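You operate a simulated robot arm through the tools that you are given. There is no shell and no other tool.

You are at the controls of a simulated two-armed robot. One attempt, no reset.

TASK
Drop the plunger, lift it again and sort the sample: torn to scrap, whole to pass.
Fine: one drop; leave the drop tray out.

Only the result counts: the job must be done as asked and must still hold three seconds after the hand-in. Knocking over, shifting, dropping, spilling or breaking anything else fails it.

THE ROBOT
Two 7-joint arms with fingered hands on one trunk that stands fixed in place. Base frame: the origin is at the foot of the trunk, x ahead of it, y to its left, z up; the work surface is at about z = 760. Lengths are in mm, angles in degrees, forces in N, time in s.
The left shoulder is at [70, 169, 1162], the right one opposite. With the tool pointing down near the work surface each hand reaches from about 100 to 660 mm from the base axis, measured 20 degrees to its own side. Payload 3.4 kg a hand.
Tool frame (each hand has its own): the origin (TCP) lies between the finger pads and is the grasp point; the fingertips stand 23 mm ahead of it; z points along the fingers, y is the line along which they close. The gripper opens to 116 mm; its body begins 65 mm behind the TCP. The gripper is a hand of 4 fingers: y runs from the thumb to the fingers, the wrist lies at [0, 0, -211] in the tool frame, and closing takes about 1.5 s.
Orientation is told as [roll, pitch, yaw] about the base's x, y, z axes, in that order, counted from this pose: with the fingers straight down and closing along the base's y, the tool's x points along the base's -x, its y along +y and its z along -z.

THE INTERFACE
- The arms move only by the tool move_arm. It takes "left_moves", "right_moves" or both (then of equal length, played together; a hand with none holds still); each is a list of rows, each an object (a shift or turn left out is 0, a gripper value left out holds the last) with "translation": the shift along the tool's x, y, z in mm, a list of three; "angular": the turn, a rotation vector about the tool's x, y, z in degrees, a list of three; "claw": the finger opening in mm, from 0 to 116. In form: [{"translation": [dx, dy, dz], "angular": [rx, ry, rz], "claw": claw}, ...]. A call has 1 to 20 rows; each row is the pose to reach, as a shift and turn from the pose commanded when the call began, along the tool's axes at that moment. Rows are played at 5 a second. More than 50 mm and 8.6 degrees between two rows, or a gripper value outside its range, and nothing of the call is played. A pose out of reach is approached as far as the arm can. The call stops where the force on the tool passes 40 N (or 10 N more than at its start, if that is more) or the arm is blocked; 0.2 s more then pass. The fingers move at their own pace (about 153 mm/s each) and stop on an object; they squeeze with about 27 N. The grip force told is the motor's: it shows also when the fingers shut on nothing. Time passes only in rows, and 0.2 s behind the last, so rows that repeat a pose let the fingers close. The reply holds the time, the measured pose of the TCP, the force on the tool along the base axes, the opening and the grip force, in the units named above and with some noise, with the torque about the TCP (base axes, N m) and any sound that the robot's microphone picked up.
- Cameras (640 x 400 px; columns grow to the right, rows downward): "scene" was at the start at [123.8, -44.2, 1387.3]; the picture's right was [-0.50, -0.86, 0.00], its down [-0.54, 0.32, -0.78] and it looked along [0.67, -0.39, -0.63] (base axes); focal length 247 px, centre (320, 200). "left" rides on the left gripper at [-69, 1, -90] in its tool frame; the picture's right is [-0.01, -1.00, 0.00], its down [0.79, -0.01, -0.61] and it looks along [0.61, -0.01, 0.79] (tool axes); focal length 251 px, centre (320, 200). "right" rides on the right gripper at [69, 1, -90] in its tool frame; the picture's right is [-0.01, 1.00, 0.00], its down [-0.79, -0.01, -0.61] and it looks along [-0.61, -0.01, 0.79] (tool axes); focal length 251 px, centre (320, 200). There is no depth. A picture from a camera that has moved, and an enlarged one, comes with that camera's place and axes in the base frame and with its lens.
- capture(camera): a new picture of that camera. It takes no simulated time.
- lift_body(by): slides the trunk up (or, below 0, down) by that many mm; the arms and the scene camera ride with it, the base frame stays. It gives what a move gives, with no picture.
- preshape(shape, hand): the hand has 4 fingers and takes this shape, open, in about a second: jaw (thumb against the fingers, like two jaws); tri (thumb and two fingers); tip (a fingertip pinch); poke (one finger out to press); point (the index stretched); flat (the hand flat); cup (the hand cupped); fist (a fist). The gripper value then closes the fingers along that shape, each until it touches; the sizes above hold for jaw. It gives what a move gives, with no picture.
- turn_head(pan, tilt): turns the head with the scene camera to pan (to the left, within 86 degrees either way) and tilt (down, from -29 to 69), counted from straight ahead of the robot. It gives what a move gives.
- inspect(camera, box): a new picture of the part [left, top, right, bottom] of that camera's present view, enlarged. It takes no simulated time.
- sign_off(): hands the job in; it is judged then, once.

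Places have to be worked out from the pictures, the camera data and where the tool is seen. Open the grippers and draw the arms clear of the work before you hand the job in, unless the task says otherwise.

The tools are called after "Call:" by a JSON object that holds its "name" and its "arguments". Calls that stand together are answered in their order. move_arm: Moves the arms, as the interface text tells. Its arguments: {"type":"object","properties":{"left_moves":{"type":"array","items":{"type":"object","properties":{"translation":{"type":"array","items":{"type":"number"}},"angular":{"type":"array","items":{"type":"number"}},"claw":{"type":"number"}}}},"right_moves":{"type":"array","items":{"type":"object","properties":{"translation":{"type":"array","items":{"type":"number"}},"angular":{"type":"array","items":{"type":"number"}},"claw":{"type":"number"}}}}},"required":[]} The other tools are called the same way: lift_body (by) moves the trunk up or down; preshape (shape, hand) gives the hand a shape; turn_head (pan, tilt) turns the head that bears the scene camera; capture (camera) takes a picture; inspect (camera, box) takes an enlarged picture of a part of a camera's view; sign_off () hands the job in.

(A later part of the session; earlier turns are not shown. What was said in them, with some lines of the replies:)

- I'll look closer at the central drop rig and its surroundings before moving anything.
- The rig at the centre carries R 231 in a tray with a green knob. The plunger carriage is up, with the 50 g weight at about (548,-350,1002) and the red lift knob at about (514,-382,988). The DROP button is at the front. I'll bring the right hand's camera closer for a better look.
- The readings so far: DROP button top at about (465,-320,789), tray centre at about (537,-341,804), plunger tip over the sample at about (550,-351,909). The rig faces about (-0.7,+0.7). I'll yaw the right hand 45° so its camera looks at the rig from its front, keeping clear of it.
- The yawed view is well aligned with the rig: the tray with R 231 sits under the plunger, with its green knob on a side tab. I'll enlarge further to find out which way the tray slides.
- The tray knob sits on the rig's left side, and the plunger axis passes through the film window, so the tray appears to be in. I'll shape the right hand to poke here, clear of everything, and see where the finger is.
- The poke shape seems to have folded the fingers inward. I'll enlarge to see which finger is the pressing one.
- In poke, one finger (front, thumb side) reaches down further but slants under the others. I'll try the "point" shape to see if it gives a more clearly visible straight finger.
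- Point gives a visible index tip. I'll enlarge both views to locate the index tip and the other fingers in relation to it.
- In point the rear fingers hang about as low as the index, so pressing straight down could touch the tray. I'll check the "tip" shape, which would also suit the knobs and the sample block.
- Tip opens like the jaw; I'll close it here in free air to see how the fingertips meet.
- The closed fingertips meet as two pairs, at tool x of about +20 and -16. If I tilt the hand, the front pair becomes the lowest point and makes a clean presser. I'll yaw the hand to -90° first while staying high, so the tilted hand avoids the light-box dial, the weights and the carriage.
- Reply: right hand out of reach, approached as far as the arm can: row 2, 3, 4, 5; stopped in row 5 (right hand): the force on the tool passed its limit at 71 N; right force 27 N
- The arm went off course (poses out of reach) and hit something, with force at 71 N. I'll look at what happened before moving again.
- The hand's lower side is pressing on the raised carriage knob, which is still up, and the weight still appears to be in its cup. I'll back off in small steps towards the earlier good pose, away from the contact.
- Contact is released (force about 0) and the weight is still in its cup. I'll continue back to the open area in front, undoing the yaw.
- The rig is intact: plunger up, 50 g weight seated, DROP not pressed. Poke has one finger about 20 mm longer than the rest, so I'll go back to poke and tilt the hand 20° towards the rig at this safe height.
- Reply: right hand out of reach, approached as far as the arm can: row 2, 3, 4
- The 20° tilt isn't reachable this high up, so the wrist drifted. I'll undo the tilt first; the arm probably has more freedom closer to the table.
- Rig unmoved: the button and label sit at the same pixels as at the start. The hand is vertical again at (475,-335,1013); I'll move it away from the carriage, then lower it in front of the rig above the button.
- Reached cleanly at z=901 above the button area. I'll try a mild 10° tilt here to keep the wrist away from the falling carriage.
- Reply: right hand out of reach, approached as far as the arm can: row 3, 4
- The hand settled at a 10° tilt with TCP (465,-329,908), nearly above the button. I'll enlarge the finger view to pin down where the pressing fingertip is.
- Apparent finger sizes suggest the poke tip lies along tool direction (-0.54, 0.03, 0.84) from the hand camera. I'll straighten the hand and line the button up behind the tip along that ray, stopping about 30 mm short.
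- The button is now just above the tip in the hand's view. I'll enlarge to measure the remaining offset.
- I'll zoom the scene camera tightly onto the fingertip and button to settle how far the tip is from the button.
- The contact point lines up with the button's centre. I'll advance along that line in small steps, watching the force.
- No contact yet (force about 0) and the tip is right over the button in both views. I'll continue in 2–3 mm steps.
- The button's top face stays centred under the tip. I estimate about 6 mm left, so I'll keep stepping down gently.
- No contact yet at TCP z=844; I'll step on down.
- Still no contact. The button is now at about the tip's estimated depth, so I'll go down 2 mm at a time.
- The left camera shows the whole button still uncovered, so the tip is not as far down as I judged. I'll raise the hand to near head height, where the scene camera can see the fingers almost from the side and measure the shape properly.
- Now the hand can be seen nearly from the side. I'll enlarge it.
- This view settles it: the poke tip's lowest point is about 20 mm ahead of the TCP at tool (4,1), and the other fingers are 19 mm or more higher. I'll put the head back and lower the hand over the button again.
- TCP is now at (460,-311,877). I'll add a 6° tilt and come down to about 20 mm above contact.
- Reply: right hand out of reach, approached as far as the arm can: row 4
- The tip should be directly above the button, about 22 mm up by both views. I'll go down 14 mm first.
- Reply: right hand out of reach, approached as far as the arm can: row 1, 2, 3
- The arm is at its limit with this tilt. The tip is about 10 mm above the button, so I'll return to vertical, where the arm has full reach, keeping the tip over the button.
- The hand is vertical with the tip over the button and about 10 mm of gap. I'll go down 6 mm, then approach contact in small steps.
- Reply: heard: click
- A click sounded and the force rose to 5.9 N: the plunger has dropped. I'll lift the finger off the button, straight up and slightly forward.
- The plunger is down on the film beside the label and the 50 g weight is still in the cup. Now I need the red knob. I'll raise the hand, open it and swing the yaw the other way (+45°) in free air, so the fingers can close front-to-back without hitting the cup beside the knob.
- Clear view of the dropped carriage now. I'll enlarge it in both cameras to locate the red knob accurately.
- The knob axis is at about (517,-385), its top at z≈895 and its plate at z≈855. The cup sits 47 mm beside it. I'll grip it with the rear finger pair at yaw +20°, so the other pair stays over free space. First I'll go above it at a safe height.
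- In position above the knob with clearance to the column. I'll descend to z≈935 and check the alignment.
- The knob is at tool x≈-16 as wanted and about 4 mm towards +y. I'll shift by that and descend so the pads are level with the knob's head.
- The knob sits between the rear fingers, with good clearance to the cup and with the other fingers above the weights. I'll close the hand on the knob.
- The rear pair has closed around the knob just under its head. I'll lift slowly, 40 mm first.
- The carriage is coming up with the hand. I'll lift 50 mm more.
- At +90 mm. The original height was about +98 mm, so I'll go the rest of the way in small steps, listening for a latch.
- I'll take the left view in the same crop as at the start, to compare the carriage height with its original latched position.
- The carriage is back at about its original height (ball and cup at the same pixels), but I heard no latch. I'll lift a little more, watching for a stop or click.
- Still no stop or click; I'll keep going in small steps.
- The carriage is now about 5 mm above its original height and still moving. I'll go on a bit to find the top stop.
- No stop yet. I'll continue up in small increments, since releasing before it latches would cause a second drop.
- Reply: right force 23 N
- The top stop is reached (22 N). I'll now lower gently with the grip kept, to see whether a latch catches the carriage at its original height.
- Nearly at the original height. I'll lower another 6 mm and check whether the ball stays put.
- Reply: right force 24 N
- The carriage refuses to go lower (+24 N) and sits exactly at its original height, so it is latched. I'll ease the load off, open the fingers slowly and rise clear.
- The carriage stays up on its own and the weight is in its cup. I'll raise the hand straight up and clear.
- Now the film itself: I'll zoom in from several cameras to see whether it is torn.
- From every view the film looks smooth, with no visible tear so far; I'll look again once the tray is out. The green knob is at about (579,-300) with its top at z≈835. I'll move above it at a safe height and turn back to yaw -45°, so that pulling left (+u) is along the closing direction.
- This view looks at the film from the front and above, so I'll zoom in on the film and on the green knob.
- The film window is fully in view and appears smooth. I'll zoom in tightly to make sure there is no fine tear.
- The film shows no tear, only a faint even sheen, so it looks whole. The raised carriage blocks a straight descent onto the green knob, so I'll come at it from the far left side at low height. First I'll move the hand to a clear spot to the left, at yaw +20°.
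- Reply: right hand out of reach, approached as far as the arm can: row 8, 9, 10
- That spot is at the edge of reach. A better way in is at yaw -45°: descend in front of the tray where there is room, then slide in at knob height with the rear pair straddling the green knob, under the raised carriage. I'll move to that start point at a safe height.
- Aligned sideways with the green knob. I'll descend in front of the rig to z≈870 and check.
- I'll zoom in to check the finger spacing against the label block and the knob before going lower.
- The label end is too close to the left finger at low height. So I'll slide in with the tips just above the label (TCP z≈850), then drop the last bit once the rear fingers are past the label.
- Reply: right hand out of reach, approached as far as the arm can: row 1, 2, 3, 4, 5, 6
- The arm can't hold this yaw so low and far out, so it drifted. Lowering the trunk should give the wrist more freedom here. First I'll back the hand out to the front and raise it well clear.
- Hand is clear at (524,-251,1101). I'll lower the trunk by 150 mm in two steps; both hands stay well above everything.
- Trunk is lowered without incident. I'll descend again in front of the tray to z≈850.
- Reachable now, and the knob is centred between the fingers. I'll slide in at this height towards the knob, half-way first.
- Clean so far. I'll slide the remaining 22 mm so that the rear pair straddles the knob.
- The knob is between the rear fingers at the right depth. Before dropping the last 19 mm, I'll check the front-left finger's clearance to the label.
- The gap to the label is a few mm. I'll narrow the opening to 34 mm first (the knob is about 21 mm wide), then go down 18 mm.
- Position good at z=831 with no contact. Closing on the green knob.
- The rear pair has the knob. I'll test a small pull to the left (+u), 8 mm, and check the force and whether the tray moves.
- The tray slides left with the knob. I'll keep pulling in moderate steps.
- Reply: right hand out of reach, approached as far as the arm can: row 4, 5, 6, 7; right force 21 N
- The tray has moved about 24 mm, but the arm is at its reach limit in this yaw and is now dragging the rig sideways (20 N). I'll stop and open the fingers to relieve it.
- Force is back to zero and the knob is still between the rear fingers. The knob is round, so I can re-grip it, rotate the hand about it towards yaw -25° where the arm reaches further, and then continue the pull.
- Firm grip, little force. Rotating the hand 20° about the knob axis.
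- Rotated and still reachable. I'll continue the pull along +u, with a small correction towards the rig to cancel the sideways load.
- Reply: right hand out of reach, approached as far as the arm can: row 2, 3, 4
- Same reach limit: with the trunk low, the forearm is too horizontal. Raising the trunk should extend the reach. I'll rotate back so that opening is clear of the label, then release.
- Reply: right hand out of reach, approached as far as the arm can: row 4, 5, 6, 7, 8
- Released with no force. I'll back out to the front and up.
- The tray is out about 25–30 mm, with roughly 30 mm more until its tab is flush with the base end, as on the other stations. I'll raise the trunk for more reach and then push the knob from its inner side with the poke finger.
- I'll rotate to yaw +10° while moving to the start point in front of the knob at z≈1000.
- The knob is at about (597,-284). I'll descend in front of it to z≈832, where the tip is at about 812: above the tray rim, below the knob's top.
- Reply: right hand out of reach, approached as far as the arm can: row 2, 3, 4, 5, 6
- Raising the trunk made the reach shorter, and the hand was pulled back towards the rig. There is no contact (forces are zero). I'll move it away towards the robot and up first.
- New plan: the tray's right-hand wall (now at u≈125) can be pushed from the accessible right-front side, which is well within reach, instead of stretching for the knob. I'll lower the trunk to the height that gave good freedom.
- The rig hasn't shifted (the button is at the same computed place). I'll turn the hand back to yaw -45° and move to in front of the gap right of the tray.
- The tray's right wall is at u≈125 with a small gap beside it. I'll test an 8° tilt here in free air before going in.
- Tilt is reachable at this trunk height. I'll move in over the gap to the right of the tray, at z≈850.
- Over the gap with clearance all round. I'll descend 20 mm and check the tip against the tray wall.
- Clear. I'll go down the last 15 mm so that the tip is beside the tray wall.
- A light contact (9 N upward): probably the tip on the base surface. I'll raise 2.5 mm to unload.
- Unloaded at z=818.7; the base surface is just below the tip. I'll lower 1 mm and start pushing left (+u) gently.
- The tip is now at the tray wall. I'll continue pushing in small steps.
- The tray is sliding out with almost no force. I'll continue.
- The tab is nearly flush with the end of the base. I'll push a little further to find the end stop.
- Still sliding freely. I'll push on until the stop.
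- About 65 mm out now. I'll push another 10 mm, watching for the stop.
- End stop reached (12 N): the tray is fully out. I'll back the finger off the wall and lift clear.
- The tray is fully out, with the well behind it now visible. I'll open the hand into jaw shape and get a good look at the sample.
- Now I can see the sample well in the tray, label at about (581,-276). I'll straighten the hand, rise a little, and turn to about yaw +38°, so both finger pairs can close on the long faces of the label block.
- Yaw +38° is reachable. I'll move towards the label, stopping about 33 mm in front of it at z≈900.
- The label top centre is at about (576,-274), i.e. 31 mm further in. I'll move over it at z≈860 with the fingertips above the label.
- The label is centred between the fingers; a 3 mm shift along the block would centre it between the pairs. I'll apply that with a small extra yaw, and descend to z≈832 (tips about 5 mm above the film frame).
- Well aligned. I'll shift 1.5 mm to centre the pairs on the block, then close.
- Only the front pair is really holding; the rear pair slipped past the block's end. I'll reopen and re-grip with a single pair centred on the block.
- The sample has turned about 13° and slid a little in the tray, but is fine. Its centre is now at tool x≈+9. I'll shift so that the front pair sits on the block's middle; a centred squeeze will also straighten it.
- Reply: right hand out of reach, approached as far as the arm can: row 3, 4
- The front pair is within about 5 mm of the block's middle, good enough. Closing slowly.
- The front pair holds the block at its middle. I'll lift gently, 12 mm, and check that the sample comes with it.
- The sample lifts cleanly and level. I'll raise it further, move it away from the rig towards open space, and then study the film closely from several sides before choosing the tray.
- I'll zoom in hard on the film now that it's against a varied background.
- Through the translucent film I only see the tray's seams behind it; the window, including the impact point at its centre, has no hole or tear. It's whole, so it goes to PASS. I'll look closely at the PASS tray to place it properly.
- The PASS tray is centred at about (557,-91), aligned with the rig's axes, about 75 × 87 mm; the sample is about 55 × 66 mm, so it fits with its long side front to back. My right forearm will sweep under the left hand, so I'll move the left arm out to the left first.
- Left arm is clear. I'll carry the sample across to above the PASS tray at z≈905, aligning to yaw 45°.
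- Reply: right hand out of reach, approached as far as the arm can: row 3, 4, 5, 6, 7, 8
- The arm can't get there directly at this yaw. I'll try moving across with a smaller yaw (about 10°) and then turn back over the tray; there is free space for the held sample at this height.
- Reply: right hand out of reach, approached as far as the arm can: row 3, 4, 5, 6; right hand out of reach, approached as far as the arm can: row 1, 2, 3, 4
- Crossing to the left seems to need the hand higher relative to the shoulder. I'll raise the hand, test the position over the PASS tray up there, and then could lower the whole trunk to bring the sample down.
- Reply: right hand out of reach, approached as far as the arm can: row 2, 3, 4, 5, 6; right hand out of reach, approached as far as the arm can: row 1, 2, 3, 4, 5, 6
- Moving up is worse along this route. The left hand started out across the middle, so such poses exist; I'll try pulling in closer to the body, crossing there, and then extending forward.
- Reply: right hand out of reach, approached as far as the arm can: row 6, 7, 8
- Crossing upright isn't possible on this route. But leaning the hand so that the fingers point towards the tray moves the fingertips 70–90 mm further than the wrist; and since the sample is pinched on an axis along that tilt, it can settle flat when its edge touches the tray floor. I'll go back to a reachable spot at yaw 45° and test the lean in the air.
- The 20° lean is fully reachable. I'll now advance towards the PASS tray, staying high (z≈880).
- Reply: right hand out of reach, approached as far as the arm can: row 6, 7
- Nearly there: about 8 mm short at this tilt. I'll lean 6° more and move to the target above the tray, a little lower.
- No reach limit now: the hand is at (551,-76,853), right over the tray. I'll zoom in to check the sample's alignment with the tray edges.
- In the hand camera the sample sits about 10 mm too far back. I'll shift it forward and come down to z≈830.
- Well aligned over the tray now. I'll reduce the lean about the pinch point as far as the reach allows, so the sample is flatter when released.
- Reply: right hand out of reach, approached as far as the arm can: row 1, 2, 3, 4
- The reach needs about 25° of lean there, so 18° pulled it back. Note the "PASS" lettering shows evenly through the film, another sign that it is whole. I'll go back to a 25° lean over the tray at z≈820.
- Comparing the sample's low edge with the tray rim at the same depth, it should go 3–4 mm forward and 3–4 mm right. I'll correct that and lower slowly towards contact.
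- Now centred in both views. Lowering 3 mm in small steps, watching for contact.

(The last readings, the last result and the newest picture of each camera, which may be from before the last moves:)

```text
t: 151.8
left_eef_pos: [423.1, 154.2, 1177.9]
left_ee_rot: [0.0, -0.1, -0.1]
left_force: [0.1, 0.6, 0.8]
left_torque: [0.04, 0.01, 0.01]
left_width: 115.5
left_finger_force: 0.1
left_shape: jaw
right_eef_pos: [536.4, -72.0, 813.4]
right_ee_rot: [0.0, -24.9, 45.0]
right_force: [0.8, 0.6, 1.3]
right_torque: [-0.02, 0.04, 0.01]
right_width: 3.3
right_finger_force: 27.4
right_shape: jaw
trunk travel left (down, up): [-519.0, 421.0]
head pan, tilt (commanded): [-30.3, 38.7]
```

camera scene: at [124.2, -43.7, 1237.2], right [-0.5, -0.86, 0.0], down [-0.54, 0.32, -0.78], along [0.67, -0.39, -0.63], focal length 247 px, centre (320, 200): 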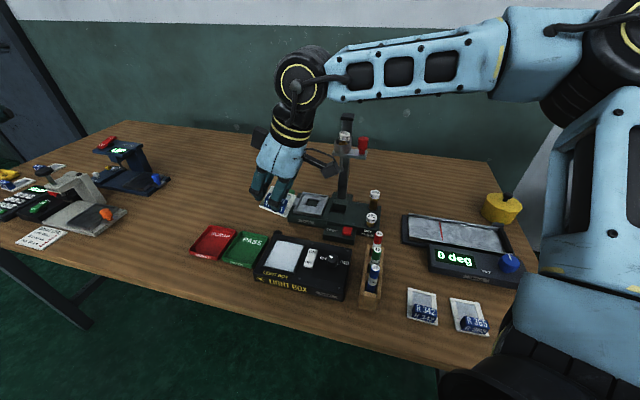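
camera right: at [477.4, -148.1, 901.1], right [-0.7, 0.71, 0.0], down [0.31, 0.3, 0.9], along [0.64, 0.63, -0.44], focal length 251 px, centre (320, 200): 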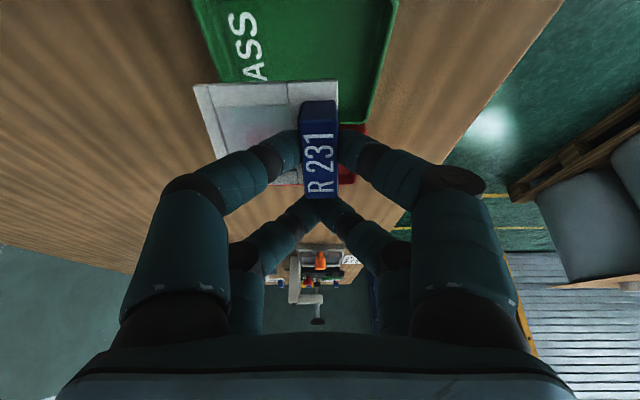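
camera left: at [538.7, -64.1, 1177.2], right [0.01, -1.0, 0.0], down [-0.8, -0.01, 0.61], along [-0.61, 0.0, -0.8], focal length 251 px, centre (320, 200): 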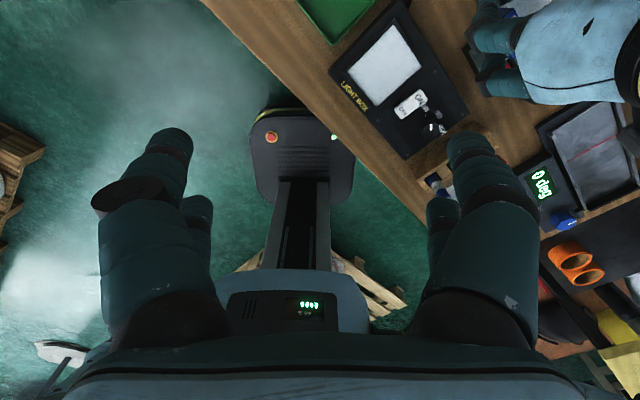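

Call:
{"name": "move_arm", "arguments": {"right_moves": [{"translation": [0.4, 0, 0.9], "claw": 0}, {"translation": [0.85, 0, 1.8], "claw": 0}, {"translation": [1.3, 0, 2.7], "claw": 0}, {"translation": [1.3, 0, 2.7], "claw": 0}]}}

Call:
{"name": "inspect", "arguments": {"camera": "right", "box": [180, 0, 420, 200]}}

Call:
{"name": "inspect", "arguments": {"camera": "scene", "box": [220, 215, 290, 275]}}

```text
t: 152.8
left_eef_pos: [421.4, 154.3, 1177.2]
left_ee_rot: [0.0, -0.1, -0.1]
left_force: [-0.2, -0.1, -0.3]
left_torque: [0.03, -0.03, 0.03]
left_width: 116.1
left_finger_force: 0.3
left_shape: jaw
right_eef_pos: [534.9, -72.5, 809.7]
right_ee_rot: [0.0, -25.0, 45.1]
right_force: [1.5, 1.1, 8.2]
right_torque: [-0.11, 0.1, -0.02]
right_width: 3.8
right_finger_force: 26.5
right_shape: jaw
trunk travel left (down, up): [-519.0, 421.0]
head pan, tilt (commanded): [-30.3, 38.7]
```

```text
2.00 times, centred on (300, 100) of right
camera zoom: at [463.5, -142.4, 862.9], right [-0.7, 0.71, 0.0], down [0.33, 0.33, 0.88], along [0.63, 0.62, -0.47], focal length 503 px, centre (360, 400)
```

zoom: 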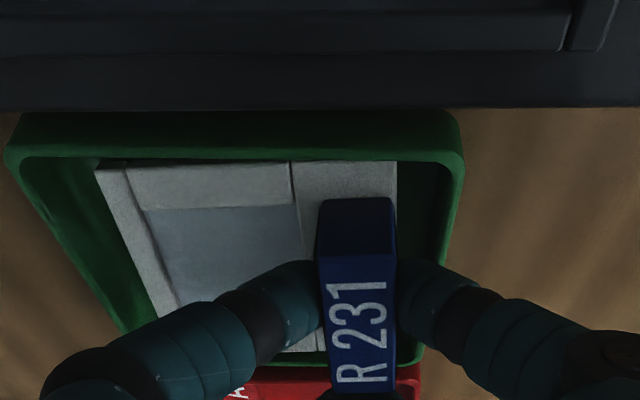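

```text
6.67 times, centred on (255, 245) of scene
camera zoom: at [122.9, -43.6, 1237.4], right [-0.5, -0.86, 0.0], down [-0.54, 0.32, -0.78], along [0.67, -0.39, -0.62], focal length 1646 px, centre (753, -100)
```

zoom: 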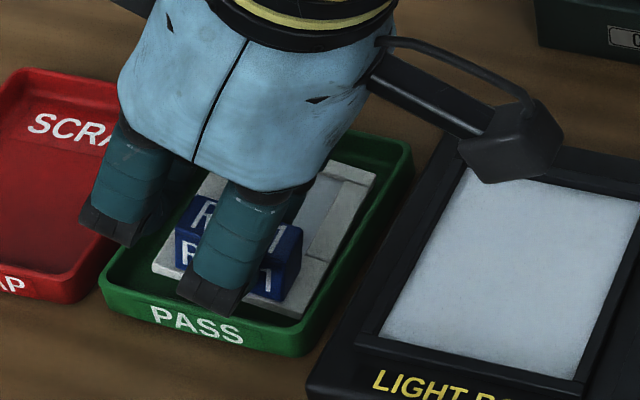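

The low edge is on the tray floor and the sample is pivoting flatter in the pinch (8 N). Another 2 mm down, then I'll release.

Call:
{"name": "move_arm", "arguments": {"right_moves": [{"translation": [0.4, 0, 0.9], "claw": 0}, {"translation": [0.8, 0, 1.8], "claw": 0}, {"translation": [0.8, 0, 1.8], "claw": 0}]}}

Call:
{"name": "inspect", "arguments": {"camera": "right", "box": [180, 0, 420, 200]}}

```text
t: 153.6
left_eef_pos: [422.2, 155.4, 1179.4]
left_ee_rot: [0.0, -0.1, -0.1]
left_force: [-0.2, 0.1, -0.2]
left_torque: [-0.02, 0.01, 0.01]
left_width: 115.7
left_finger_force: 0.0
left_shape: jaw
right_eef_pos: [534.2, -71.8, 808.8]
right_ee_rot: [-0.1, -24.9, 45.1]
right_force: [0.7, 1.9, 7.9]
right_torque: [-0.18, 0.13, -0.03]
right_width: 3.5
right_finger_force: 26.8
right_shape: jaw
trunk travel left (down, up): [-519.0, 421.0]
head pan, tilt (commanded): [-30.3, 38.7]
```

```text
2.00 times, centred on (300, 100) of right
camera zoom: at [463.0, -142.5, 861.0], right [-0.7, 0.71, 0.0], down [0.33, 0.33, 0.88], along [0.63, 0.62, -0.47], focal length 503 px, centre (360, 400)
```

zoom: 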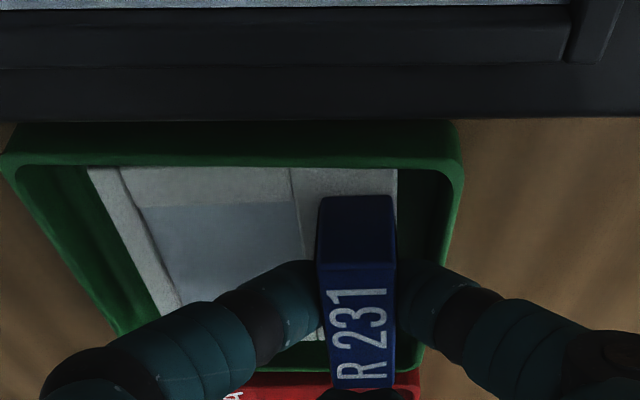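

It is pivoting nicely towards flat. I'll release now, opening the fingers while rising a millimetre or two.

Call:
{"name": "move_arm", "arguments": {"right_moves": [{"translation": [-0.3, 0, -0.7], "claw": 6}, {"translation": [-0.5, 0, -1.2], "claw": 18}, {"translation": [-0.8, 0, -1.8], "claw": 30}, {"translation": [-0.8, 0, -1.8], "claw": 34}, {"translation": [-0.8, 0, -1.8], "claw": 34}]}}

Call:
{"name": "inspect", "arguments": {"camera": "right", "box": [180, 0, 420, 200]}}

Call:
{"name": "inspect", "arguments": {"camera": "scene", "box": [220, 215, 290, 275]}}

```text
t: 154.8
left_eef_pos: [421.6, 153.3, 1178.8]
left_ee_rot: [0.0, -0.1, -0.2]
left_force: [0.3, 0.1, 0.6]
left_torque: [-0.04, 0.02, -0.01]
left_width: 115.9
left_finger_force: 0.0
left_shape: jaw
right_eef_pos: [536.1, -71.3, 810.0]
right_ee_rot: [0.1, -25.0, 45.1]
right_force: [-1.0, 1.1, 0.6]
right_torque: [0.01, 0.0, 0.02]
right_width: 33.5
right_finger_force: 0.1
right_shape: jaw
trunk travel left (down, up): [-519.0, 421.0]
head pan, tilt (commanded): [-30.3, 38.7]
```

```text
2.00 times, centred on (300, 100) of right
camera zoom: at [464.0, -142.3, 862.4], right [-0.7, 0.71, 0.0], down [0.33, 0.33, 0.88], along [0.63, 0.62, -0.47], focal length 503 px, centre (360, 400)
```

zoom: 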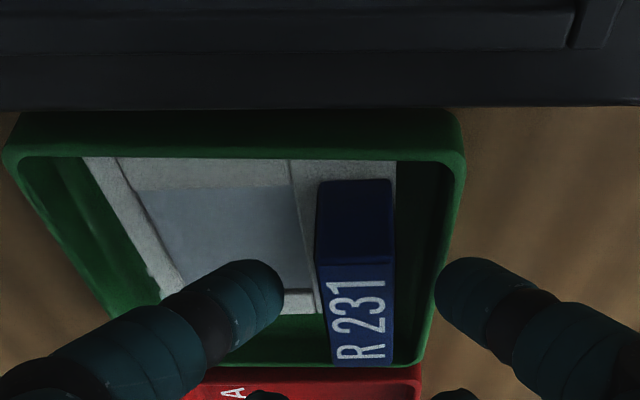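

```text
6.67 times, centred on (255, 245) of scene
camera zoom: at [123.7, -44.0, 1237.3], right [-0.5, -0.86, 0.0], down [-0.54, 0.32, -0.78], along [0.67, -0.39, -0.63], focal length 1646 px, centre (753, -100)
```

zoom: 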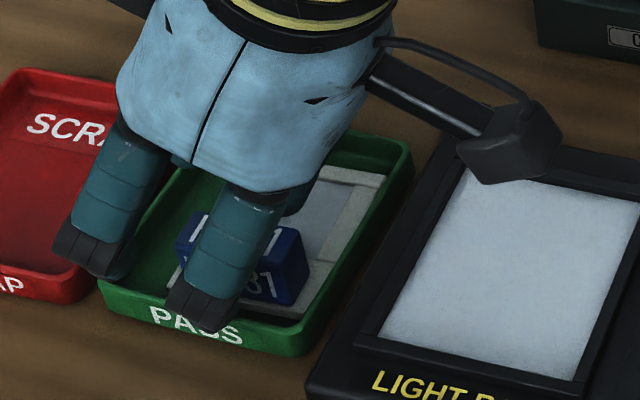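

The sample lies flat in the PASS tray. I'll withdraw straight back along the fingers, up and away.

Call:
{"name": "move_arm", "arguments": {"right_moves": [{"translation": [0, 0, -8], "claw": 36}, {"translation": [0, 0, -22], "claw": 36}, {"translation": [0, 0, -50], "claw": 40}, {"translation": [0, 0, -90], "claw": 60}, {"translation": [0, 0, -130], "claw": 80}, {"translation": [0, 0, -160], "claw": 80}, {"translation": [0, 0, -160], "claw": 80}]}}

Call:
{"name": "inspect", "arguments": {"camera": "scene", "box": [190, 200, 310, 290]}}

Call:
{"name": "capture", "arguments": {"camera": "right"}}

```text
t: 156.4
left_eef_pos: [423.7, 153.8, 1177.0]
left_ee_rot: [0.0, 0.0, -0.1]
left_force: [-0.3, -0.5, 1.4]
left_torque: [0.01, -0.02, -0.01]
left_width: 115.5
left_finger_force: 0.1
left_shape: jaw
right_eef_pos: [489.0, -117.2, 953.3]
right_ee_rot: [0.0, -24.8, 45.0]
right_force: [0.0, 0.0, 0.1]
right_torque: [-0.02, -0.01, -0.01]
right_width: 79.4
right_finger_force: 0.0
right_shape: jaw
trunk travel left (down, up): [-519.0, 421.0]
head pan, tilt (commanded): [-30.3, 38.7]
```

```text
4.44 times, centred on (250, 245) of scene
camera zoom: at [124.3, -44.0, 1237.2], right [-0.5, -0.86, 0.0], down [-0.54, 0.32, -0.78], along [0.67, -0.39, -0.63], focal length 1097 px, centre (631, 0)
```

zoom: 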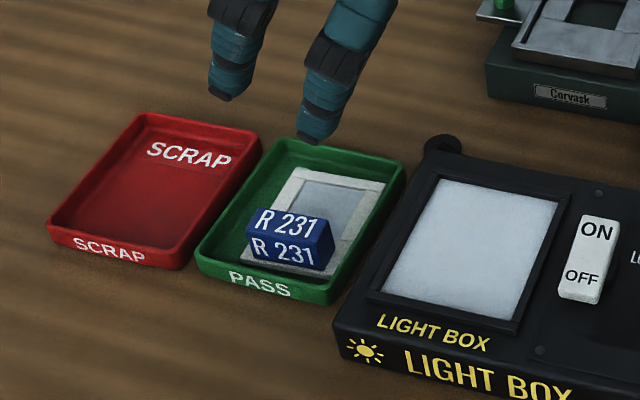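

```text
taken
camera right: at [417.4, -188.1, 1006.7], right [-0.7, 0.71, 0.0], down [0.33, 0.33, 0.88], along [0.63, 0.62, -0.47], focal length 251 px, centre (320, 200)
```

right: 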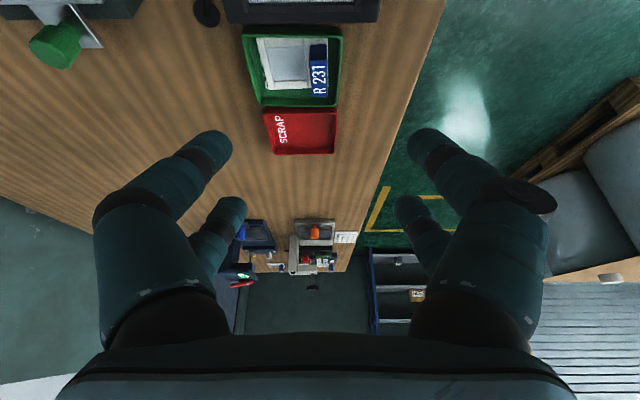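

The sample sits flat in PASS. I'll take a last close look at the whole film, now unobstructed, to be sure about the verdict.

Call:
{"name": "inspect", "arguments": {"camera": "scene", "box": [238, 232, 272, 262]}}

Call:
{"name": "inspect", "arguments": {"camera": "right", "box": [245, 25, 345, 110]}}

Call:
{"name": "inspect", "arguments": {"camera": "right", "box": [262, 32, 318, 90]}}

```text
13.33 times, centred on (255, 247) of scene
camera zoom: at [124.3, -44.0, 1237.2], right [-0.5, -0.86, 0.0], down [-0.54, 0.32, -0.78], along [0.67, -0.39, -0.63], focal length 3291 px, centre (1187, -427)
```

zoom: 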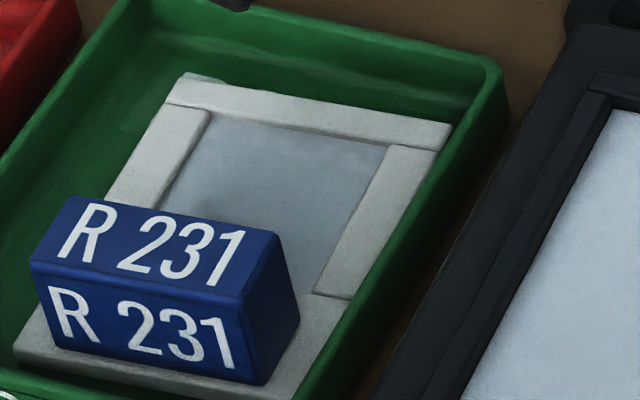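

```text
4.71 times, centred on (295, 68) of right
camera zoom: at [417.4, -188.1, 1006.7], right [-0.7, 0.71, 0.0], down [0.33, 0.33, 0.88], along [0.63, 0.62, -0.47], focal length 1183 px, centre (438, 824)
```

zoom: 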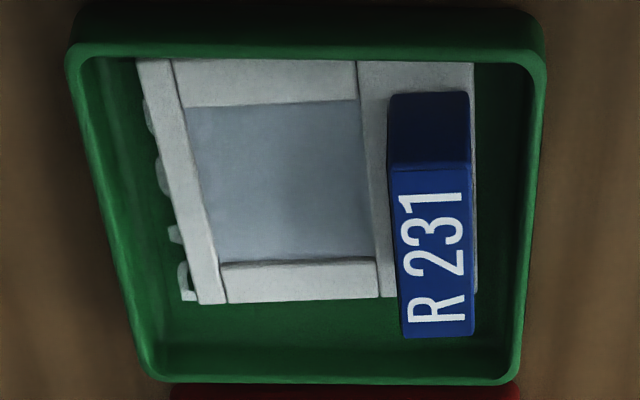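

```text
6.90 times, centred on (290, 61) of right
camera zoom: at [417.4, -188.1, 1006.7], right [-0.7, 0.71, 0.0], down [0.33, 0.33, 0.88], along [0.63, 0.62, -0.47], focal length 1734 px, centre (527, 1159)
```

zoom: 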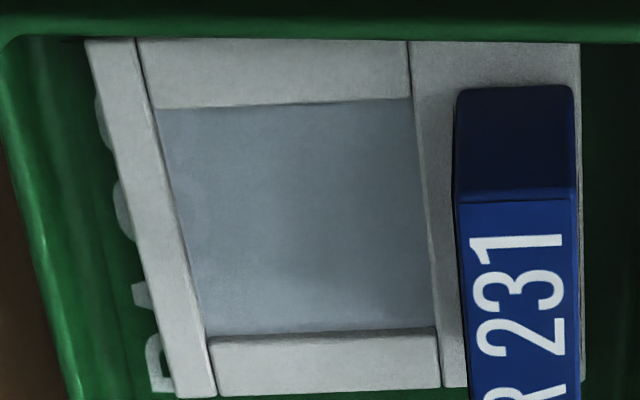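

The film is uniformly intact: PASS is right. Now I'll draw the right arm clear: up, upright and away from the bench items, with the hand open.

Call:
{"name": "move_arm", "arguments": {"right_moves": [{"translation": [10, 0, -25], "angular": [0, 5, 0], "claw": 100}, {"translation": [25, 0, -50], "angular": [0, 10, 0], "claw": 116}, {"translation": [40, -5, -80], "angular": [0, 15, 0], "claw": 116}, {"translation": [55, -15, -105], "angular": [0, 20, 0], "claw": 116}, {"translation": [70, -25, -125], "angular": [0, 25, 0], "claw": 116}, {"translation": [70, -25, -125], "angular": [0, 25, 0], "claw": 116}]}}

Call:
{"name": "capture", "arguments": {"camera": "scene"}}

```text
t: 157.8
left_eef_pos: [422.0, 154.2, 1178.2]
left_ee_rot: [0.0, -0.1, -0.2]
left_force: [-0.3, 0.8, -0.1]
left_torque: [0.01, -0.03, 0.0]
left_width: 116.1
left_finger_force: 0.0
left_shape: jaw
right_eef_pos: [423.1, -219.7, 1041.2]
right_ee_rot: [0.1, 0.2, 45.2]
right_force: [0.1, -0.4, 0.1]
right_torque: [-0.02, 0.0, 0.0]
right_width: 116.0
right_finger_force: 0.0
right_shape: jaw
trunk travel left (down, up): [-519.0, 421.0]
head pan, tilt (commanded): [-30.3, 38.7]
```

```text
taken
camera scene: at [123.8, -43.9, 1237.3], right [-0.5, -0.86, 0.0], down [-0.54, 0.32, -0.78], along [0.67, -0.39, -0.63], focal length 247 px, centre (320, 200)
```

scene: 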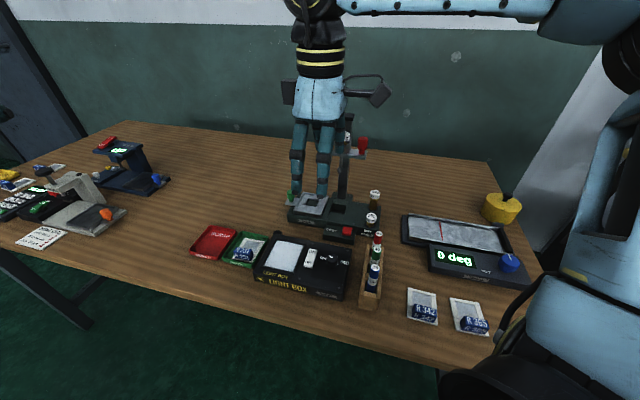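

Raising the trunk back to its original height lifts both arms well clear of the bench.

Call:
{"name": "lift_body", "arguments": {"by": 75}}

Call:
{"name": "lift_body", "arguments": {"by": 75}}

Call:
{"name": "capture", "arguments": {"camera": "scene"}}

Call:
{"name": "inspect", "arguments": {"camera": "scene", "box": [270, 160, 400, 290]}}

Call:
{"name": "inspect", "arguments": {"camera": "scene", "box": [190, 240, 390, 350]}}

```text
t: 158.9
left_eef_pos: [422.6, 154.9, 1252.6]
left_ee_rot: [0.0, -0.1, -0.1]
left_force: [0.1, 0.8, 0.4]
left_torque: [0.0, -0.01, -0.02]
left_width: 115.8
left_finger_force: 0.0
left_shape: jaw
right_eef_pos: [423.8, -219.4, 1116.7]
right_ee_rot: [0.1, 0.2, 44.9]
right_force: [0.0, -0.5, -0.2]
right_torque: [0.02, 0.0, 0.0]
right_width: 115.8
right_finger_force: 0.1
right_shape: jaw
trunk travel left (down, up): [-594.0, 346.0]
head pan, tilt (commanded): [-30.3, 38.7]
```

```text
t: 160.1
left_eef_pos: [422.3, 154.8, 1328.8]
left_ee_rot: [-0.1, -0.2, -0.1]
left_force: [0.0, -0.3, 0.1]
left_torque: [-0.01, -0.01, 0.04]
left_width: 116.2
left_finger_force: 0.0
left_shape: jaw
right_eef_pos: [423.2, -218.8, 1191.1]
right_ee_rot: [0.1, 0.2, 45.0]
right_force: [0.2, -0.3, 0.3]
right_torque: [0.02, -0.01, -0.01]
right_width: 115.8
right_finger_force: 0.1
right_shape: jaw
trunk travel left (down, up): [-669.0, 271.0]
head pan, tilt (commanded): [-30.3, 38.7]
```

```text
taken
camera scene: at [123.9, -44.1, 1387.2], right [-0.5, -0.86, 0.0], down [-0.54, 0.32, -0.78], along [0.67, -0.39, -0.63], focal length 247 px, centre (320, 200)
```

scene: 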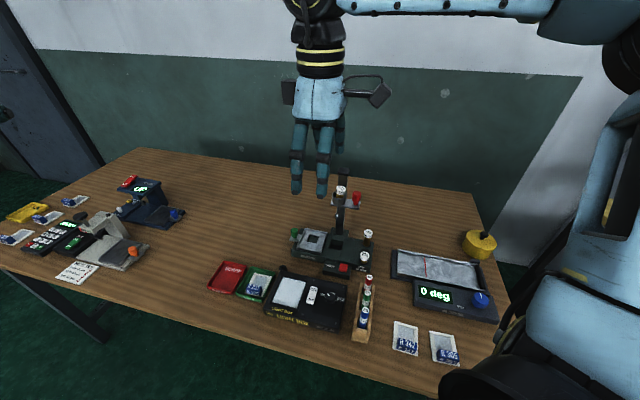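

```text
3.08 times, centred on (335, 225) of scene
camera zoom: at [123.9, -44.1, 1387.2], right [-0.5, -0.86, 0.0], down [-0.54, 0.32, -0.78], along [0.67, -0.39, -0.63], focal length 760 px, centre (274, 123)
```

zoom: 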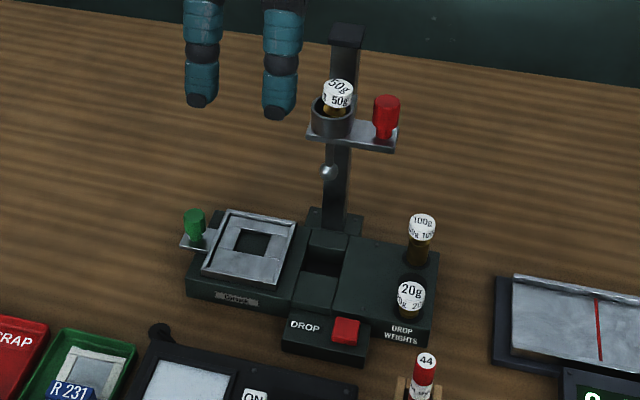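

```text
3.20 times, centred on (290, 295) of scene
camera zoom: at [123.9, -44.1, 1387.2], right [-0.5, -0.86, 0.0], down [-0.54, 0.32, -0.78], along [0.67, -0.39, -0.63], focal length 790 px, centre (416, -104)
```

zoom: 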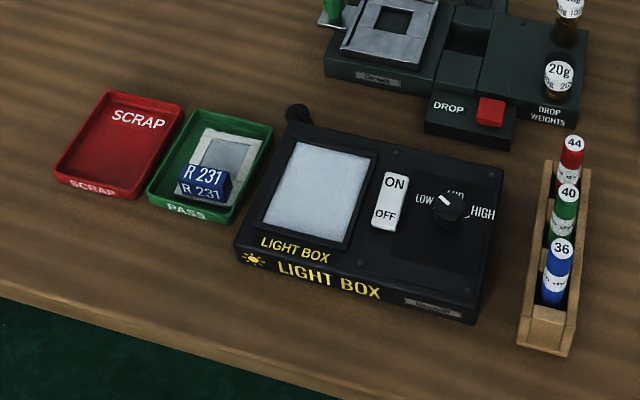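

Everything matches the starting layout: plunger latched up with its 50 g weight, drop tray out and empty, R 231 in PASS, nothing else shifted. One last zoom on the film from this higher angle before handing in.

Call:
{"name": "inspect", "arguments": {"camera": "scene", "box": [242, 270, 278, 300]}}

Call:
{"name": "inspect", "arguments": {"camera": "scene", "box": [320, 180, 370, 220]}}

```text
13.33 times, centred on (260, 285) of scene
camera zoom: at [123.9, -44.1, 1387.2], right [-0.5, -0.86, 0.0], down [-0.54, 0.32, -0.78], along [0.67, -0.39, -0.63], focal length 3291 px, centre (1120, -933)
```

zoom: 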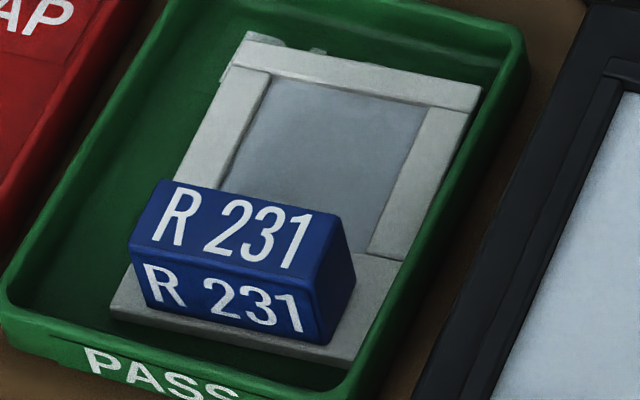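

```text
10.00 times, centred on (345, 200) of scene
camera zoom: at [123.9, -44.1, 1387.2], right [-0.5, -0.86, 0.0], down [-0.54, 0.32, -0.78], along [0.67, -0.39, -0.63], focal length 2468 px, centre (70, 200)
```

zoom: 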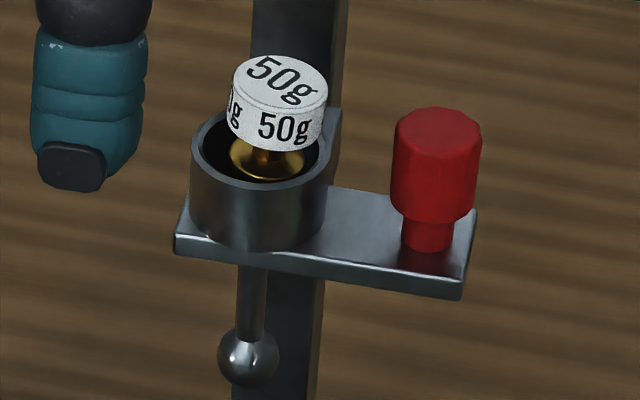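

R 231's film is intact and it's lying flat in PASS. The plunger was dropped once and is latched back up, the drop tray is left out, both hands are open and the arms are clear, so I'm handing in.

Call:
{"name": "sign_off", "arguments": {}}

```text
The job is handed in.
```

I dropped the plunger once, lifted it back until it latched, and put sample R 231 in the PASS tray because its film is whole. The job is handed in; no verdict has come back.

- **Verdict on the film:** I checked it close up from several angles after the drop, both in the hand and lying in PASS. I saw no hole or tear, including at the impact point. I did not use the light box.
- **Rig:** The drop tray is pulled out to its stop and left out. The plunger is at its original height, and it held when I pressed down on it to test the latch.
- **50 g weight:** It is still in its cup but now leans slightly against the rim. It looked upright at the start.
- **Contacts along the way:** Early on the right hand bumped the raised carriage with up to 71 N, and later it dragged sideways on the rig with about 20 N. Neither moved the rig that I can see. The final pictures match the starting layout, apart from the sample, the tray and the leaning weight.
- **At hand-in:** Both hands are open and well above the bench, and the trunk is back at its original height.
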